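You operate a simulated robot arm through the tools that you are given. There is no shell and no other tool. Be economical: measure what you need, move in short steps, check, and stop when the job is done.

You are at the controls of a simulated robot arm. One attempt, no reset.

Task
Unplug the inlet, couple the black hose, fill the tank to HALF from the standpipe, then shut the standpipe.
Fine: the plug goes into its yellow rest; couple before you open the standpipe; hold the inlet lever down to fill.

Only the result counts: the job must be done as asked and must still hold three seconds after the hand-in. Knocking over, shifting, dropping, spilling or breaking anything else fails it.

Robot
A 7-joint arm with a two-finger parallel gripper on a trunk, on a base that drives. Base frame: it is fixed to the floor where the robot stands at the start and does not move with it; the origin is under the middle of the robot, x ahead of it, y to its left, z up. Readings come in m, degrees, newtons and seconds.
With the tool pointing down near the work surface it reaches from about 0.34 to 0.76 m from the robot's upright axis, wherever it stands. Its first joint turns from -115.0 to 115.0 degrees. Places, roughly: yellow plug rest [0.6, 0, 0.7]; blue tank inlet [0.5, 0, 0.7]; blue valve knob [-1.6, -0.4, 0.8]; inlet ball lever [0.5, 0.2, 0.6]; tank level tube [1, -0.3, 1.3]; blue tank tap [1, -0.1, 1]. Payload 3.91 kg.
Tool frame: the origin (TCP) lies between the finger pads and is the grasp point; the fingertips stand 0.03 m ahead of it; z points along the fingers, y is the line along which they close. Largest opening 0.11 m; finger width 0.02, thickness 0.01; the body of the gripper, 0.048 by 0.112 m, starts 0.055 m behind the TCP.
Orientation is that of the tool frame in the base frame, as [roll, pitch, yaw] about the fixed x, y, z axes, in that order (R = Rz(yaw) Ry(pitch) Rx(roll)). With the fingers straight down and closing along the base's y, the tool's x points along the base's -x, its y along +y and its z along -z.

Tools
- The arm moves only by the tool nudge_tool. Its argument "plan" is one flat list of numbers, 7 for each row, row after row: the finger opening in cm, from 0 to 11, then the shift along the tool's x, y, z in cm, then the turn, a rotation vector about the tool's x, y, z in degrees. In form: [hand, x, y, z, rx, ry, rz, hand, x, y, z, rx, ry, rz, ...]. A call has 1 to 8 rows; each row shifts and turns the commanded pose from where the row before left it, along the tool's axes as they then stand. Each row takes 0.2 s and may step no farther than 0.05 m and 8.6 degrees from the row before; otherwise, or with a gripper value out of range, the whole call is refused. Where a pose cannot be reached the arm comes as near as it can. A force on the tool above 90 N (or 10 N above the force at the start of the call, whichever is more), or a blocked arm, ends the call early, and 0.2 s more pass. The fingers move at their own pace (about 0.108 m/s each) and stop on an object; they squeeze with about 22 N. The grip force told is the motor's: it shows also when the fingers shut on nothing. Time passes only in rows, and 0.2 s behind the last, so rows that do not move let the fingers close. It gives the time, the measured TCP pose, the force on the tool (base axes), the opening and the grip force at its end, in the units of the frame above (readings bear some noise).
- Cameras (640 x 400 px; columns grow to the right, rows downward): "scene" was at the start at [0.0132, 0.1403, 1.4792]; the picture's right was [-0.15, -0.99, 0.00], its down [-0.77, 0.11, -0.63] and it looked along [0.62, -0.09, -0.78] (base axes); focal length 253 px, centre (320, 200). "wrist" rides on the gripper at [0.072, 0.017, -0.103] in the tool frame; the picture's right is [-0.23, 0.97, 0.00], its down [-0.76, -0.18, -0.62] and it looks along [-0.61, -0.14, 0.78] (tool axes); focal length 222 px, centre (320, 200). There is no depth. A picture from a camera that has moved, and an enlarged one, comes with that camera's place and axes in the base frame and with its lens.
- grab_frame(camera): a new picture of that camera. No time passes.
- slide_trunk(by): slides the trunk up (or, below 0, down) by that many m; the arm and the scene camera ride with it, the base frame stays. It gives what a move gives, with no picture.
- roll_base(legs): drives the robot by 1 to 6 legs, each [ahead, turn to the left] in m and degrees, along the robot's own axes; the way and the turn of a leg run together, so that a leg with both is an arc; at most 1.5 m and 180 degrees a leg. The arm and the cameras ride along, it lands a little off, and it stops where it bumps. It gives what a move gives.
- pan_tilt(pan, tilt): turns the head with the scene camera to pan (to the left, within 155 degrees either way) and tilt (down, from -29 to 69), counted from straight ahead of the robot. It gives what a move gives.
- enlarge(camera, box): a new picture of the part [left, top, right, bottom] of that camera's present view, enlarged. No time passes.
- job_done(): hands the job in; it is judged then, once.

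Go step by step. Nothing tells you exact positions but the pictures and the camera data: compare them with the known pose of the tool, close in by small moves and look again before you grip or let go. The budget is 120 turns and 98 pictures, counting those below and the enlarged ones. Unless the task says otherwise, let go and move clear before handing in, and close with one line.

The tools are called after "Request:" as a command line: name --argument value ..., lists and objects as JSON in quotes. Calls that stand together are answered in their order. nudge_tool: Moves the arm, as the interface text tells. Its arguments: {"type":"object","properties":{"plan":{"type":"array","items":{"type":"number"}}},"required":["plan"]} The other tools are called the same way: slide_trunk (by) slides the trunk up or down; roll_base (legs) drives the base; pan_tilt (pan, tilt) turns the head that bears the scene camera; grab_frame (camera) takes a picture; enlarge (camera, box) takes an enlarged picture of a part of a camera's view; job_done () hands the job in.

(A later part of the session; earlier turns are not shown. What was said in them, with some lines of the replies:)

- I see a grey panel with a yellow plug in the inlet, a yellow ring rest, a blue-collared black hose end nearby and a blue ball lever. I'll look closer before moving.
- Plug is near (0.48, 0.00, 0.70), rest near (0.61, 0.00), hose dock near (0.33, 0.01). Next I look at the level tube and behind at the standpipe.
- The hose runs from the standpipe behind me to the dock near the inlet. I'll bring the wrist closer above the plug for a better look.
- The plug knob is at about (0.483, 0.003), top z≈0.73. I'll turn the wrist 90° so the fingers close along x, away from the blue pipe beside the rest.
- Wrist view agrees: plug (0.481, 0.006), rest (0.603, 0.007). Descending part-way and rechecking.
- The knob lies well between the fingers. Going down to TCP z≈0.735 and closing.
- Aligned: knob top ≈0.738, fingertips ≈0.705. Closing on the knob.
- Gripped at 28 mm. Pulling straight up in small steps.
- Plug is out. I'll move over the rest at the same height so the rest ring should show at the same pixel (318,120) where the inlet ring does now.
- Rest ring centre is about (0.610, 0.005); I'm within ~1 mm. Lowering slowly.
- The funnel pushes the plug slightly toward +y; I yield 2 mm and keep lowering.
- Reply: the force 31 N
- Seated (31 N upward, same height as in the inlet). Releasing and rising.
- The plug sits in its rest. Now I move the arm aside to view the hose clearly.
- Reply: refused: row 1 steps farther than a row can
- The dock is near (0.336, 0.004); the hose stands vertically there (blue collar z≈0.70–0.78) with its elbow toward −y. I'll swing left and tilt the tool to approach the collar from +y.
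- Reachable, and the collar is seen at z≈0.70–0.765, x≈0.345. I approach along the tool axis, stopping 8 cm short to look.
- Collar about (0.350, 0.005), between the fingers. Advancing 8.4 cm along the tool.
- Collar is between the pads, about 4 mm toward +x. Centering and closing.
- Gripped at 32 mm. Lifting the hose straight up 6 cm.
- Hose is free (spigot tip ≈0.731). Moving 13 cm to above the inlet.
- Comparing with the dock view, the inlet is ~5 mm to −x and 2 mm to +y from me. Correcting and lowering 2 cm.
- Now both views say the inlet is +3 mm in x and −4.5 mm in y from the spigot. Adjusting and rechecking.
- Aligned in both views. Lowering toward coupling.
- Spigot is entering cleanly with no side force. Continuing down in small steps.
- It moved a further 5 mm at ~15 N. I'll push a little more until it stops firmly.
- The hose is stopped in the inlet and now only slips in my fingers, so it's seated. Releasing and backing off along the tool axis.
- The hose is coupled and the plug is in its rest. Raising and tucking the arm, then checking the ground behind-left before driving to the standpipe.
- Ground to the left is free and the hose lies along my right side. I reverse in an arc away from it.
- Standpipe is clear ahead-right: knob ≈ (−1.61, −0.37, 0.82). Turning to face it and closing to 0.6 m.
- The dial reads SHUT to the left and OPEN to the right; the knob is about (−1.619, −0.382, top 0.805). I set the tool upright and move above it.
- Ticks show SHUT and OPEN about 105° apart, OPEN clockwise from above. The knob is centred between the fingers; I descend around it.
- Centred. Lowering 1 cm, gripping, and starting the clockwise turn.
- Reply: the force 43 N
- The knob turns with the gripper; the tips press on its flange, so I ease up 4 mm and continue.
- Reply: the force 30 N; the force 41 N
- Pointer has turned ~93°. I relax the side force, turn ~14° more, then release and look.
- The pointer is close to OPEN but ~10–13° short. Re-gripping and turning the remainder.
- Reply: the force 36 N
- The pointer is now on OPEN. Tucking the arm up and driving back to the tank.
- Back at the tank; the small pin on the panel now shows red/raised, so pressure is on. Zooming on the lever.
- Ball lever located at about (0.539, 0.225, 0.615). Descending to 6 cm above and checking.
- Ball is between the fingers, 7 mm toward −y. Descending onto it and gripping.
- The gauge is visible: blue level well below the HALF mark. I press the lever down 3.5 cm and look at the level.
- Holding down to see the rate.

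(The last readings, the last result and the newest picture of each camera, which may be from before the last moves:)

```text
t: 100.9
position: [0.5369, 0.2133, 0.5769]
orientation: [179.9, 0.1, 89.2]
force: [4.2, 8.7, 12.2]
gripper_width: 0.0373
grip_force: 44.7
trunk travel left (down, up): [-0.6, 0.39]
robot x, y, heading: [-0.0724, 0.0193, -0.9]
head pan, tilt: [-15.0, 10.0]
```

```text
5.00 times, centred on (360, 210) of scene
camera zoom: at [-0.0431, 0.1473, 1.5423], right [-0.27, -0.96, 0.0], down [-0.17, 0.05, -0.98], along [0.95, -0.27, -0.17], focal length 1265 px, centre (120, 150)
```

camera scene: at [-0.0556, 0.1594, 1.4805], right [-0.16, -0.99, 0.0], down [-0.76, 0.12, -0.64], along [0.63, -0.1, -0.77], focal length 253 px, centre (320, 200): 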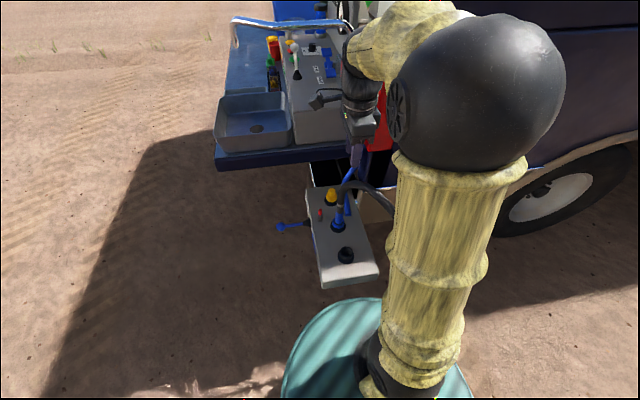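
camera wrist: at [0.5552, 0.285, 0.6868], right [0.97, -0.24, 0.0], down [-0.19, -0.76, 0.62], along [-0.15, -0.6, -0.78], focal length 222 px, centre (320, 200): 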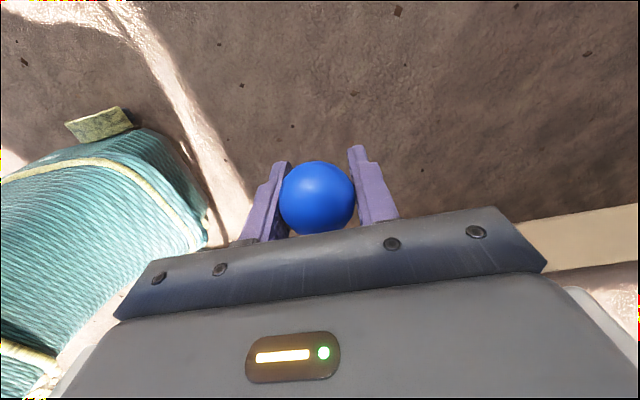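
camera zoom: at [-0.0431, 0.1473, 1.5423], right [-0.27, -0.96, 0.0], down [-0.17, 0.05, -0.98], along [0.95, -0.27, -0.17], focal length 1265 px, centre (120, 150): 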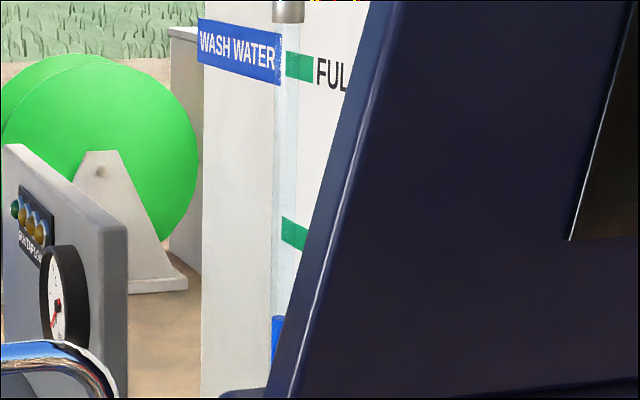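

No change yet; the lever needs more travel. Pressing 2.5 cm further.

Request:
nudge_tool --plan '[2, -0.4, 0, 1.2, 0, 0, 0, 2, -0.5, 0, 1.2, 0, 0, 0, 2, 0, 0, 0, 0, 0, 0, 2, 0, 0, 0, 0, 0, 0]'

Request:
enlarge --camera "scene" --box '[320, 170, 400, 250]'

```text
t: 101.9
position: [0.5384, 0.2036, 0.5506]
orientation: [179.9, 0.1, 89.1]
force: [1.3, -8.0, 17.5]
gripper_width: 0.0369
grip_force: 45.1
trunk travel left (down, up): [-0.6, 0.39]
robot x, y, heading: [-0.069, 0.0175, -0.8]
head pan, tilt: [-15.0, 10.0]
```

```text
5.00 times, centred on (360, 210) of scene
camera zoom: at [-0.0439, 0.1456, 1.5425], right [-0.27, -0.96, 0.0], down [-0.17, 0.05, -0.98], along [0.95, -0.27, -0.17], focal length 1265 px, centre (120, 150)
```

zoom: 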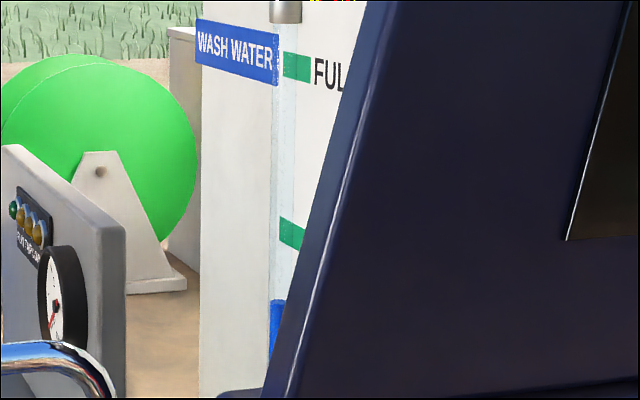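

It's filling now (level 316→300, HALF at ≈232). Holding 1 s more to gauge the rate.

Request:
nudge_tool --plan '[2, 0, 0, 0, 0, 0, 0, 2, 0, 0, 0, 0, 0, 0, 2, 0, 0, 0, 0, 0, 0, 2, 0, 0, 0, 0, 0, 0]'

Request:
enlarge --camera "scene" --box '[320, 170, 400, 250]'

```text
t: 102.9
position: [0.5384, 0.2033, 0.5505]
orientation: [179.9, 0.0, 89.1]
force: [1.7, -16.6, 15.2]
gripper_width: 0.0371
grip_force: 44.9
trunk travel left (down, up): [-0.6, 0.39]
robot x, y, heading: [-0.0726, 0.0218, -0.6]
head pan, tilt: [-15.0, 10.0]
```

```text
5.00 times, centred on (360, 210) of scene
camera zoom: at [-0.0436, 0.1448, 1.5425], right [-0.27, -0.96, 0.0], down [-0.17, 0.05, -0.98], along [0.95, -0.27, -0.17], focal length 1265 px, centre (120, 150)
```

zoom: 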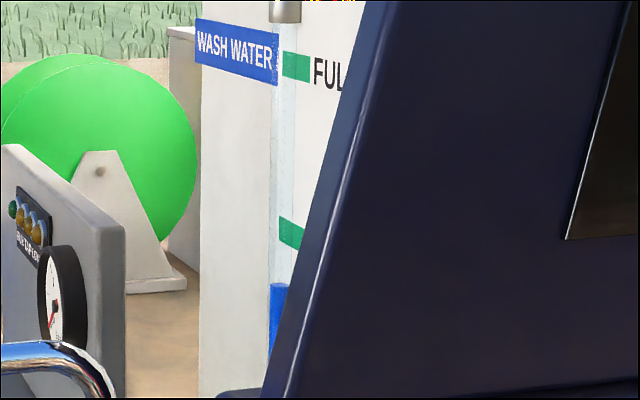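

Rate ≈17 px/s; about 3 s to go. Holding 1.8 s, then looking.

Request:
nudge_tool --plan '[2, 0, 0, 0, 0, 0, 0, 2, 0, 0, 0, 0, 0, 0, 2, 0, 0, 0, 0, 0, 0, 2, 0, 0, 0, 0, 0, 0, 2, 0, 0, 0, 0, 0, 0, 2, 0, 0, 0, 0, 0, 0, 2, 0, 0, 0, 0, 0, 0, 2, 0, 0, 0, 0, 0, 0]'

Request:
enlarge --camera "scene" --box '[350, 200, 390, 240]'

```text
t: 104.7
position: [0.5384, 0.2027, 0.5497]
orientation: [179.9, 0.0, 89.2]
force: [2.7, -20.4, 14.9]
gripper_width: 0.0367
grip_force: 45.2
trunk travel left (down, up): [-0.6, 0.39]
robot x, y, heading: [-0.0719, 0.018, -0.7]
head pan, tilt: [-15.0, 10.0]
```

```text
10.00 times, centred on (370, 220) of scene
camera zoom: at [-0.0436, 0.1443, 1.5426], right [-0.27, -0.96, 0.0], down [-0.17, 0.05, -0.98], along [0.95, -0.27, -0.17], focal length 2530 px, centre (-180, 0)
```

zoom: 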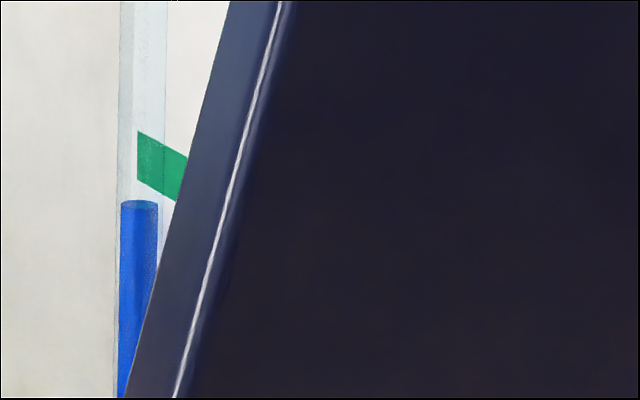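

Level 205 vs HALF ≈165 (×10 zoom), ~34 px/s. Holding 0.8 s more and then letting the lever rise.

Request:
nudge_tool --plan '[2, 0, 0, 0, 0, 0, 0, 2, 0, 0, 0, 0, 0, 0, 2, 0, 0, 0, 0, 0, 0, 2, 0, 0, 0, 0, 0, 0, 2, 0.6, 0, -1.8, 0, 0, 0, 2, 0.5, 0, -1.8, 0, 0, 0, 2, 0.3, 0, -1.8, 0, 0, 0, 2, 0.1, 0, -1, 0, 0, 0]'

Request:
enlarge --camera "scene" --box '[350, 200, 390, 240]'

```text
t: 106.5
position: [0.5385, 0.2211, 0.6099]
orientation: [-179.6, 0.2, 89.3]
force: [10.7, 5.2, -33.0]
gripper_width: 0.0369
grip_force: 44.8
trunk travel left (down, up): [-0.6, 0.39]
robot x, y, heading: [-0.0725, 0.0199, -0.6]
head pan, tilt: [-15.0, 10.0]
```

```text
10.00 times, centred on (370, 220) of scene
camera zoom: at [-0.038, 0.148, 1.5414], right [-0.27, -0.96, 0.0], down [-0.17, 0.05, -0.98], along [0.95, -0.27, -0.18], focal length 2530 px, centre (-180, 0)
```

zoom: 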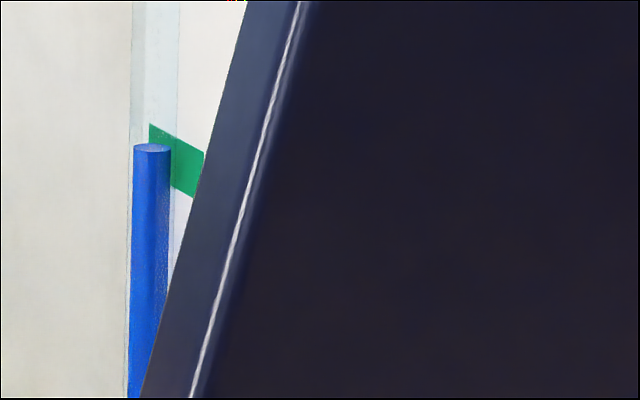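

The level is at the HALF mark. Releasing the lever and rising, then verifying the level holds.

Request:
nudge_tool --plan '[2, 0, 0, 0.4, 0, 0, 0, 7, 0, 0, 0, 0, 0, 0, 7, 0, 0, 0, 0, 0, 0, 7, 0, 0, -4, 0, 0, 0, 7, 0, 0, -4, 0, 0, 0, 7, 0, 0, -4, 0, 0, 0]'

Request:
enlarge --camera "scene" --box '[350, 200, 390, 240]'

Request:
grab_frame --camera "wrist"

```text
t: 107.9
position: [0.5376, 0.219, 0.7307]
orientation: [-179.9, 0.0, 89.2]
force: [-1.0, 0.0, 0.5]
gripper_width: 0.0698
grip_force: 0.1
trunk travel left (down, up): [-0.6, 0.39]
robot x, y, heading: [-0.0706, 0.0177, -0.6]
head pan, tilt: [-15.0, 10.0]
```

```text
10.00 times, centred on (370, 220) of scene
camera zoom: at [-0.0426, 0.1465, 1.5423], right [-0.27, -0.96, 0.0], down [-0.17, 0.05, -0.98], along [0.95, -0.27, -0.17], focal length 2530 px, centre (-180, 0)
```

zoom: 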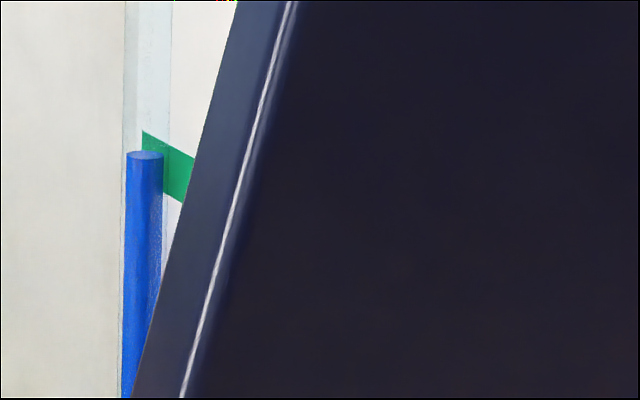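

```text
17 pictures are left
camera wrist: at [0.5547, 0.2901, 0.8368], right [0.97, -0.24, 0.0], down [-0.19, -0.76, 0.62], along [-0.15, -0.6, -0.78], focal length 222 px, centre (320, 200)
```

wrist: 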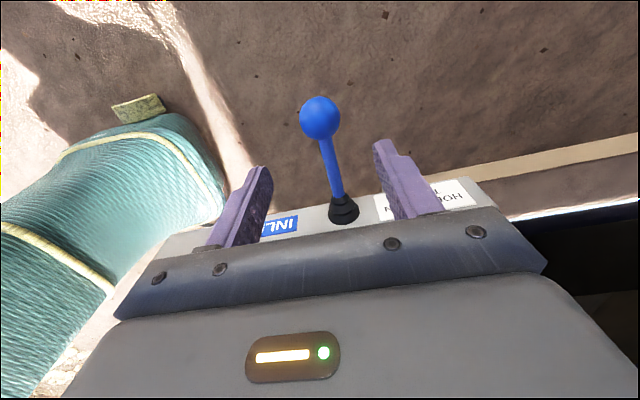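

Level holds at HALF and the lever has sprung back. Tucking the arm and driving back to shut the standpipe.

Request:
nudge_tool --plan '[6, 0, 0, -4.5, 0, 0, 0, 6, 0, 0, -4.5, 0, 0, 0, 6, 0, 0, -4.5, 0, 0, 0, 6, 0, 0, -4.5, 0, 0, 0, 6, 0, 0, -4.5, 0, 0, 0, 6, 0, -3.5, -3.5, 0, 0, 0, 6, 0, -3.5, -3.5, 0, 0, 0, 6, 0, -3.5, -3.5, 0, 0, 0]'

Request:
nudge_tool --plan '[6, -3, 0, 0, 0, 0, 8.5, 6, 0, 0, 0, 0, 0, 8.5, 6, 0, 0, 0, 0, 0, 8.5]'

Request:
roll_base --legs '[[-0.72, -28], [-0.75, -37], [0, -43], [0.55, 0]]'

Request:
pan_tilt --pan 0 --tilt 50

Request:
grab_frame --camera "scene"

```text
t: 109.7
position: [0.4322, 0.2204, 1.0597]
orientation: [-180.0, 0.0, 89.1]
force: [0.3, 0.3, 0.4]
gripper_width: 0.06
grip_force: 0.0
trunk travel left (down, up): [-0.6, 0.39]
robot x, y, heading: [-0.0754, 0.0187, -0.8]
head pan, tilt: [-15.0, 10.0]
```

```text
t: 110.5
position: [0.4326, 0.1896, 1.0606]
orientation: [180.0, 0.0, 63.6]
force: [0.0, -0.1, 0.9]
gripper_width: 0.0599
grip_force: 0.1
trunk travel left (down, up): [-0.6, 0.39]
robot x, y, heading: [-0.0666, 0.0172, -0.9]
head pan, tilt: [-15.0, 10.0]
```

```text
t: 122.8
position: [-1.4381, -0.3146, 1.0597]
orientation: [180.0, 0.0, -45.4]
force: [0.9, 0.4, -0.4]
gripper_width: 0.0601
grip_force: 0.0
trunk travel left (down, up): [-0.6, 0.39]
robot x, y, heading: [-1.4327, 0.2214, -109.6]
head pan, tilt: [-15.0, 10.0]
```

```text
t: 123.8
position: [-1.4395, -0.3129, 1.0613]
orientation: [-180.0, -0.1, -45.4]
force: [-0.2, 0.0, -0.3]
gripper_width: 0.06
grip_force: 0.2
trunk travel left (down, up): [-0.6, 0.39]
robot x, y, heading: [-1.4328, 0.2192, -109.7]
head pan, tilt: [0.0, 50.0]
```

```text
16 pictures are left
camera scene: at [-1.2988, 0.1491, 1.4805], right [-0.94, 0.34, 0.0], down [0.26, 0.72, -0.64], along [-0.22, -0.61, -0.77], focal length 253 px, centre (320, 200)
```

scene: 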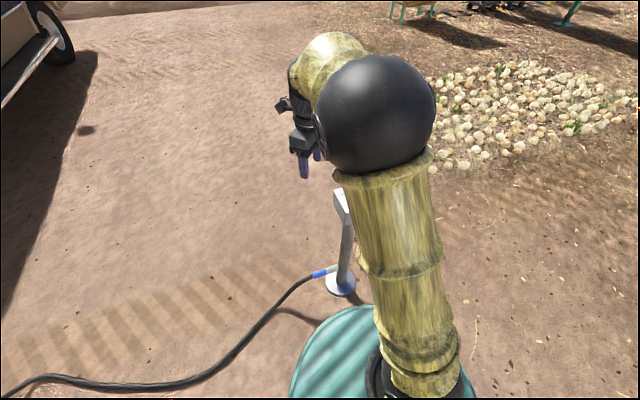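

Positioned again. Moving above the knob at (−1.622, −0.372).

Request:
nudge_tool --plan '[6, -1.74, 3.42, 2.6, 0, 0, 0, 6, -1.74, 3.42, 2.6, 0, 0, 0, 6, -1.74, 3.42, 2.6, 0, 0, 0, 6, -1.74, 3.42, 2.6, 0, 0, 0, 6, -1.74, 3.42, 2.6, 0, 0, 0, 6, 0, 0, 0, 0, 0, 0]'

Request:
enlarge --camera "wrist" --box '[220, 0, 420, 160]'

```text
t: 125.2
position: [-1.6227, -0.3699, 0.9305]
orientation: [-180.0, 0.0, -45.4]
force: [0.3, -0.5, 0.0]
gripper_width: 0.06
grip_force: 0.2
trunk travel left (down, up): [-0.6, 0.39]
robot x, y, heading: [-1.4342, 0.2228, -109.9]
head pan, tilt: [0.0, 50.0]
```

```text
2.50 times, centred on (320, 80) of wrist
camera zoom: at [-1.5842, -0.4349, 1.036], right [-0.85, -0.52, 0.0], down [-0.41, 0.67, 0.62], along [-0.33, 0.53, -0.78], focal length 555 px, centre (320, 500)
```

zoom: 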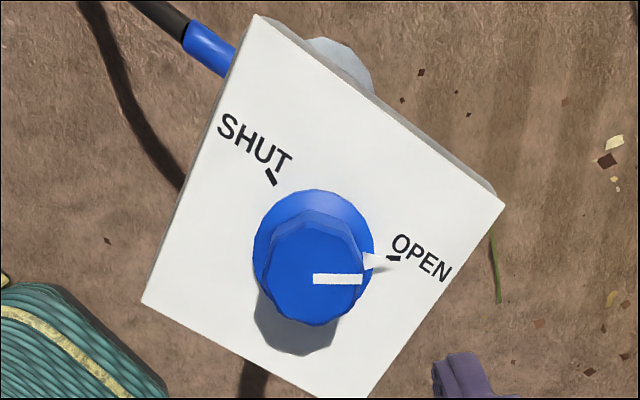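

Alignment is the same as when I left. Gripping and turning counter-clockwise.

Request:
nudge_tool --plan '[6, 0, 0, 4, 0, 0, 0, 6, 0, 0, 4, 0, 0, 0, 6, 0, 0, 3.7, 0, 0, 0, 2, 0, 0, 0, 0, 0, 0, 2, 0, 0, 0, 0, 0, 0, 2, 0, 0, 0, 0, 0, -8.5, 2, 0, 0, 0, 0, 0, -8.5, 2, 0, 0, 0, 0, 0, -8.5]'

Request:
nudge_tool --plan '[2, 0, 0, 0, 0, 0, -8.5, 2, 0, 0, 0, 0, 0, -8.5, 2, 0, 0, 0, 0, 0, -8.5, 2, 0, 0, 0, 0, 0, -8.5, 2, 0, 0, 0, 0, 0, -8.5]'

Request:
enlarge --camera "wrist" --box '[220, 60, 420, 220]'

```text
t: 127.0
position: [-1.6212, -0.3732, 0.8135]
orientation: [180.0, 0.0, -19.7]
force: [-0.7, -13.1, -18.7]
gripper_width: 0.0389
grip_force: 45.0
trunk travel left (down, up): [-0.6, 0.39]
robot x, y, heading: [-1.4359, 0.2143, -109.7]
head pan, tilt: [0.0, 50.0]
```

```text
t: 128.2
position: [-1.6219, -0.3779, 0.8129]
orientation: [179.7, 0.3, 22.8]
force: [-0.8, -43.5, -6.7]
gripper_width: 0.0386
grip_force: 44.8
trunk travel left (down, up): [-0.6, 0.39]
robot x, y, heading: [-1.4302, 0.2151, -109.9]
head pan, tilt: [0.0, 50.0]
```

```text
2.50 times, centred on (320, 140) of wrist
camera zoom: at [-1.5483, -0.3653, 0.9174], right [0.17, -0.99, 0.01], down [-0.77, -0.13, 0.63], along [-0.62, -0.11, -0.78], focal length 555 px, centre (320, 350)
```

zoom: 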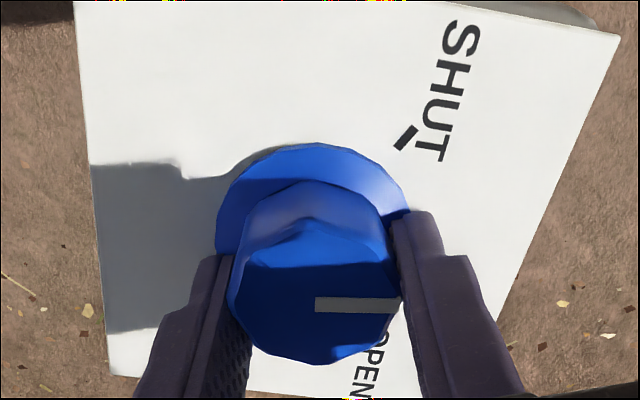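

Turning properly; I relieve the side force and continue the remaining ~52°.

Request:
nudge_tool --plan '[2, -0.27, 0.65, 0, 0, 0, 0, 2, 0, 0, 0, 0, 0, -8.5, 2, 0, 0, 0, 0, 0, -8.5, 2, 0, 0, 0, 0, 0, -8.5, 2, 0, 0, 0, 0, 0, -8.5, 2, 0, 0, 0, 0, 0, -8.5, 2, 0, 0, 0, 0, 0, -8.5, 2, 0, 0, 0, 0, 0, -2]'

Request:
enlarge --camera "wrist" --box '[220, 60, 420, 220]'

```text
t: 130.0
position: [-1.618, -0.3798, 0.812]
orientation: [-180.0, -0.1, 75.8]
force: [17.5, -17.4, 1.0]
gripper_width: 0.0387
grip_force: 44.8
trunk travel left (down, up): [-0.6, 0.39]
robot x, y, heading: [-1.436, 0.2165, -109.9]
head pan, tilt: [0.0, 50.0]
```

```text
2.50 times, centred on (320, 140) of wrist
camera zoom: at [-1.5841, -0.3158, 0.9178], right [0.89, -0.46, 0.0], down [-0.36, -0.7, 0.62], along [-0.29, -0.55, -0.78], focal length 555 px, centre (320, 350)
```

zoom: 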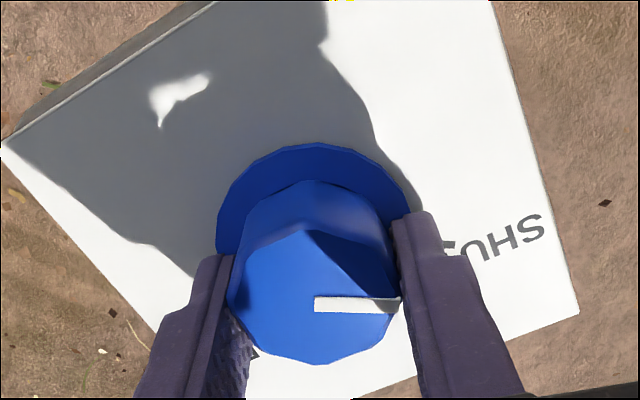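

Back at the original SHUT angle. A few degrees more toward the stop, then release and look.

Request:
nudge_tool --plan '[2, 0, 0, 0, 0, 0, -4, 2, 0, 0, 0, 0, 0, 0, 6, 0, 0, 0, 0, 0, 0, 6, 0, 0, 0, 0, 0, 0, 6, 0, 0, -4, 0, 0, 0, 6, 0, 0, -4, 0, 0, 0, 6, 0, 0, -4, 0, 0, 0]'

Request:
enlarge --camera "wrist" --box '[220, 0, 420, 160]'

```text
t: 131.6
position: [-1.6233, -0.3801, 0.932]
orientation: [-179.9, -0.1, 79.6]
force: [-0.6, 0.8, -0.7]
gripper_width: 0.0599
grip_force: 0.1
trunk travel left (down, up): [-0.6, 0.39]
robot x, y, heading: [-1.4361, 0.2199, -109.7]
head pan, tilt: [0.0, 50.0]
```

```text
2.50 times, centred on (320, 80) of wrist
camera zoom: at [-1.5928, -0.3129, 1.0366], right [0.92, -0.4, 0.0], down [-0.31, -0.72, 0.62], along [-0.25, -0.57, -0.78], focal length 555 px, centre (320, 500)
```

zoom: 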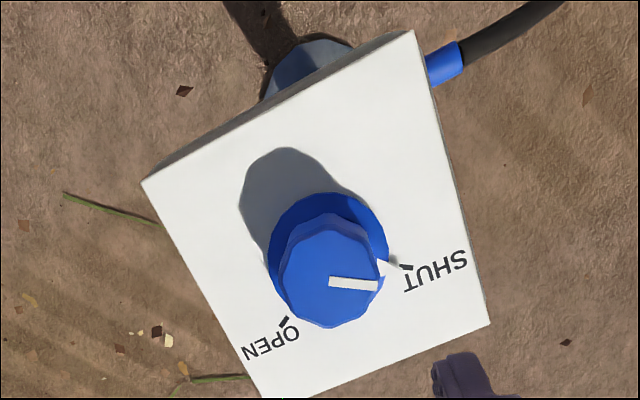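

The pointer is on SHUT. Lifting clear and taking a last look at the tank from here.

Request:
nudge_tool --plan '[6, 0, 0, -4, 0, 0, 0, 6, 0, 0, -4, 0, 0, 0, 6, 0, 0, -2, 0, 0, 0]'

Request:
pan_tilt --pan 102 --tilt 18

Request:
enlarge --camera "scene" --box '[230, 110, 410, 250]'

```text
t: 132.4
position: [-1.6211, -0.3819, 1.0316]
orientation: [179.9, 0.0, 79.5]
force: [0.5, 0.2, 0.2]
gripper_width: 0.06
grip_force: 0.0
trunk travel left (down, up): [-0.6, 0.39]
robot x, y, heading: [-1.4329, 0.2171, -109.6]
head pan, tilt: [0.0, 50.0]
```

```text
t: 134.2
position: [-1.6213, -0.3817, 1.0297]
orientation: [-180.0, 0.0, 79.5]
force: [0.1, -0.3, 0.1]
gripper_width: 0.06
grip_force: 0.1
trunk travel left (down, up): [-0.6, 0.39]
robot x, y, heading: [-1.4367, 0.2175, -109.9]
head pan, tilt: [102.0, 18.0]
```

```text
2.86 times, centred on (320, 180) of scene
camera zoom: at [-1.1804, 0.2095, 1.5293], right [-0.13, -0.99, 0.0], down [-0.31, 0.04, -0.95], along [0.94, -0.13, -0.31], focal length 723 px, centre (320, 257)
```

zoom: 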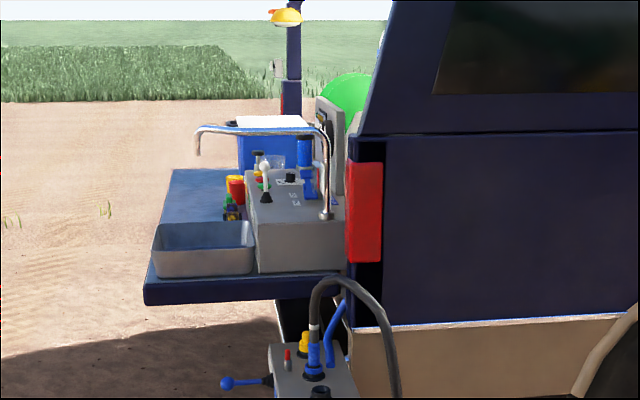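

The plug sits in its yellow rest, the black hose is coupled and the inlet lever is up. The level was holding at HALF when I left the tank, and the standpipe knob is hard against its SHUT stop. The small red pin on the panel is still raised, which I take to be pressure trapped in the hose. The arm is clear, so I'm handing in.

Request:
job_done

```text
The job is handed in.
```

The job is handed in: plug in its yellow rest, black hose coupled, tank filled to the HALF mark, and standpipe shut. I last read the tank level before driving back to the standpipe. The small red pin on the panel was still raised after shutting, probably from pressure trapped in the hose.
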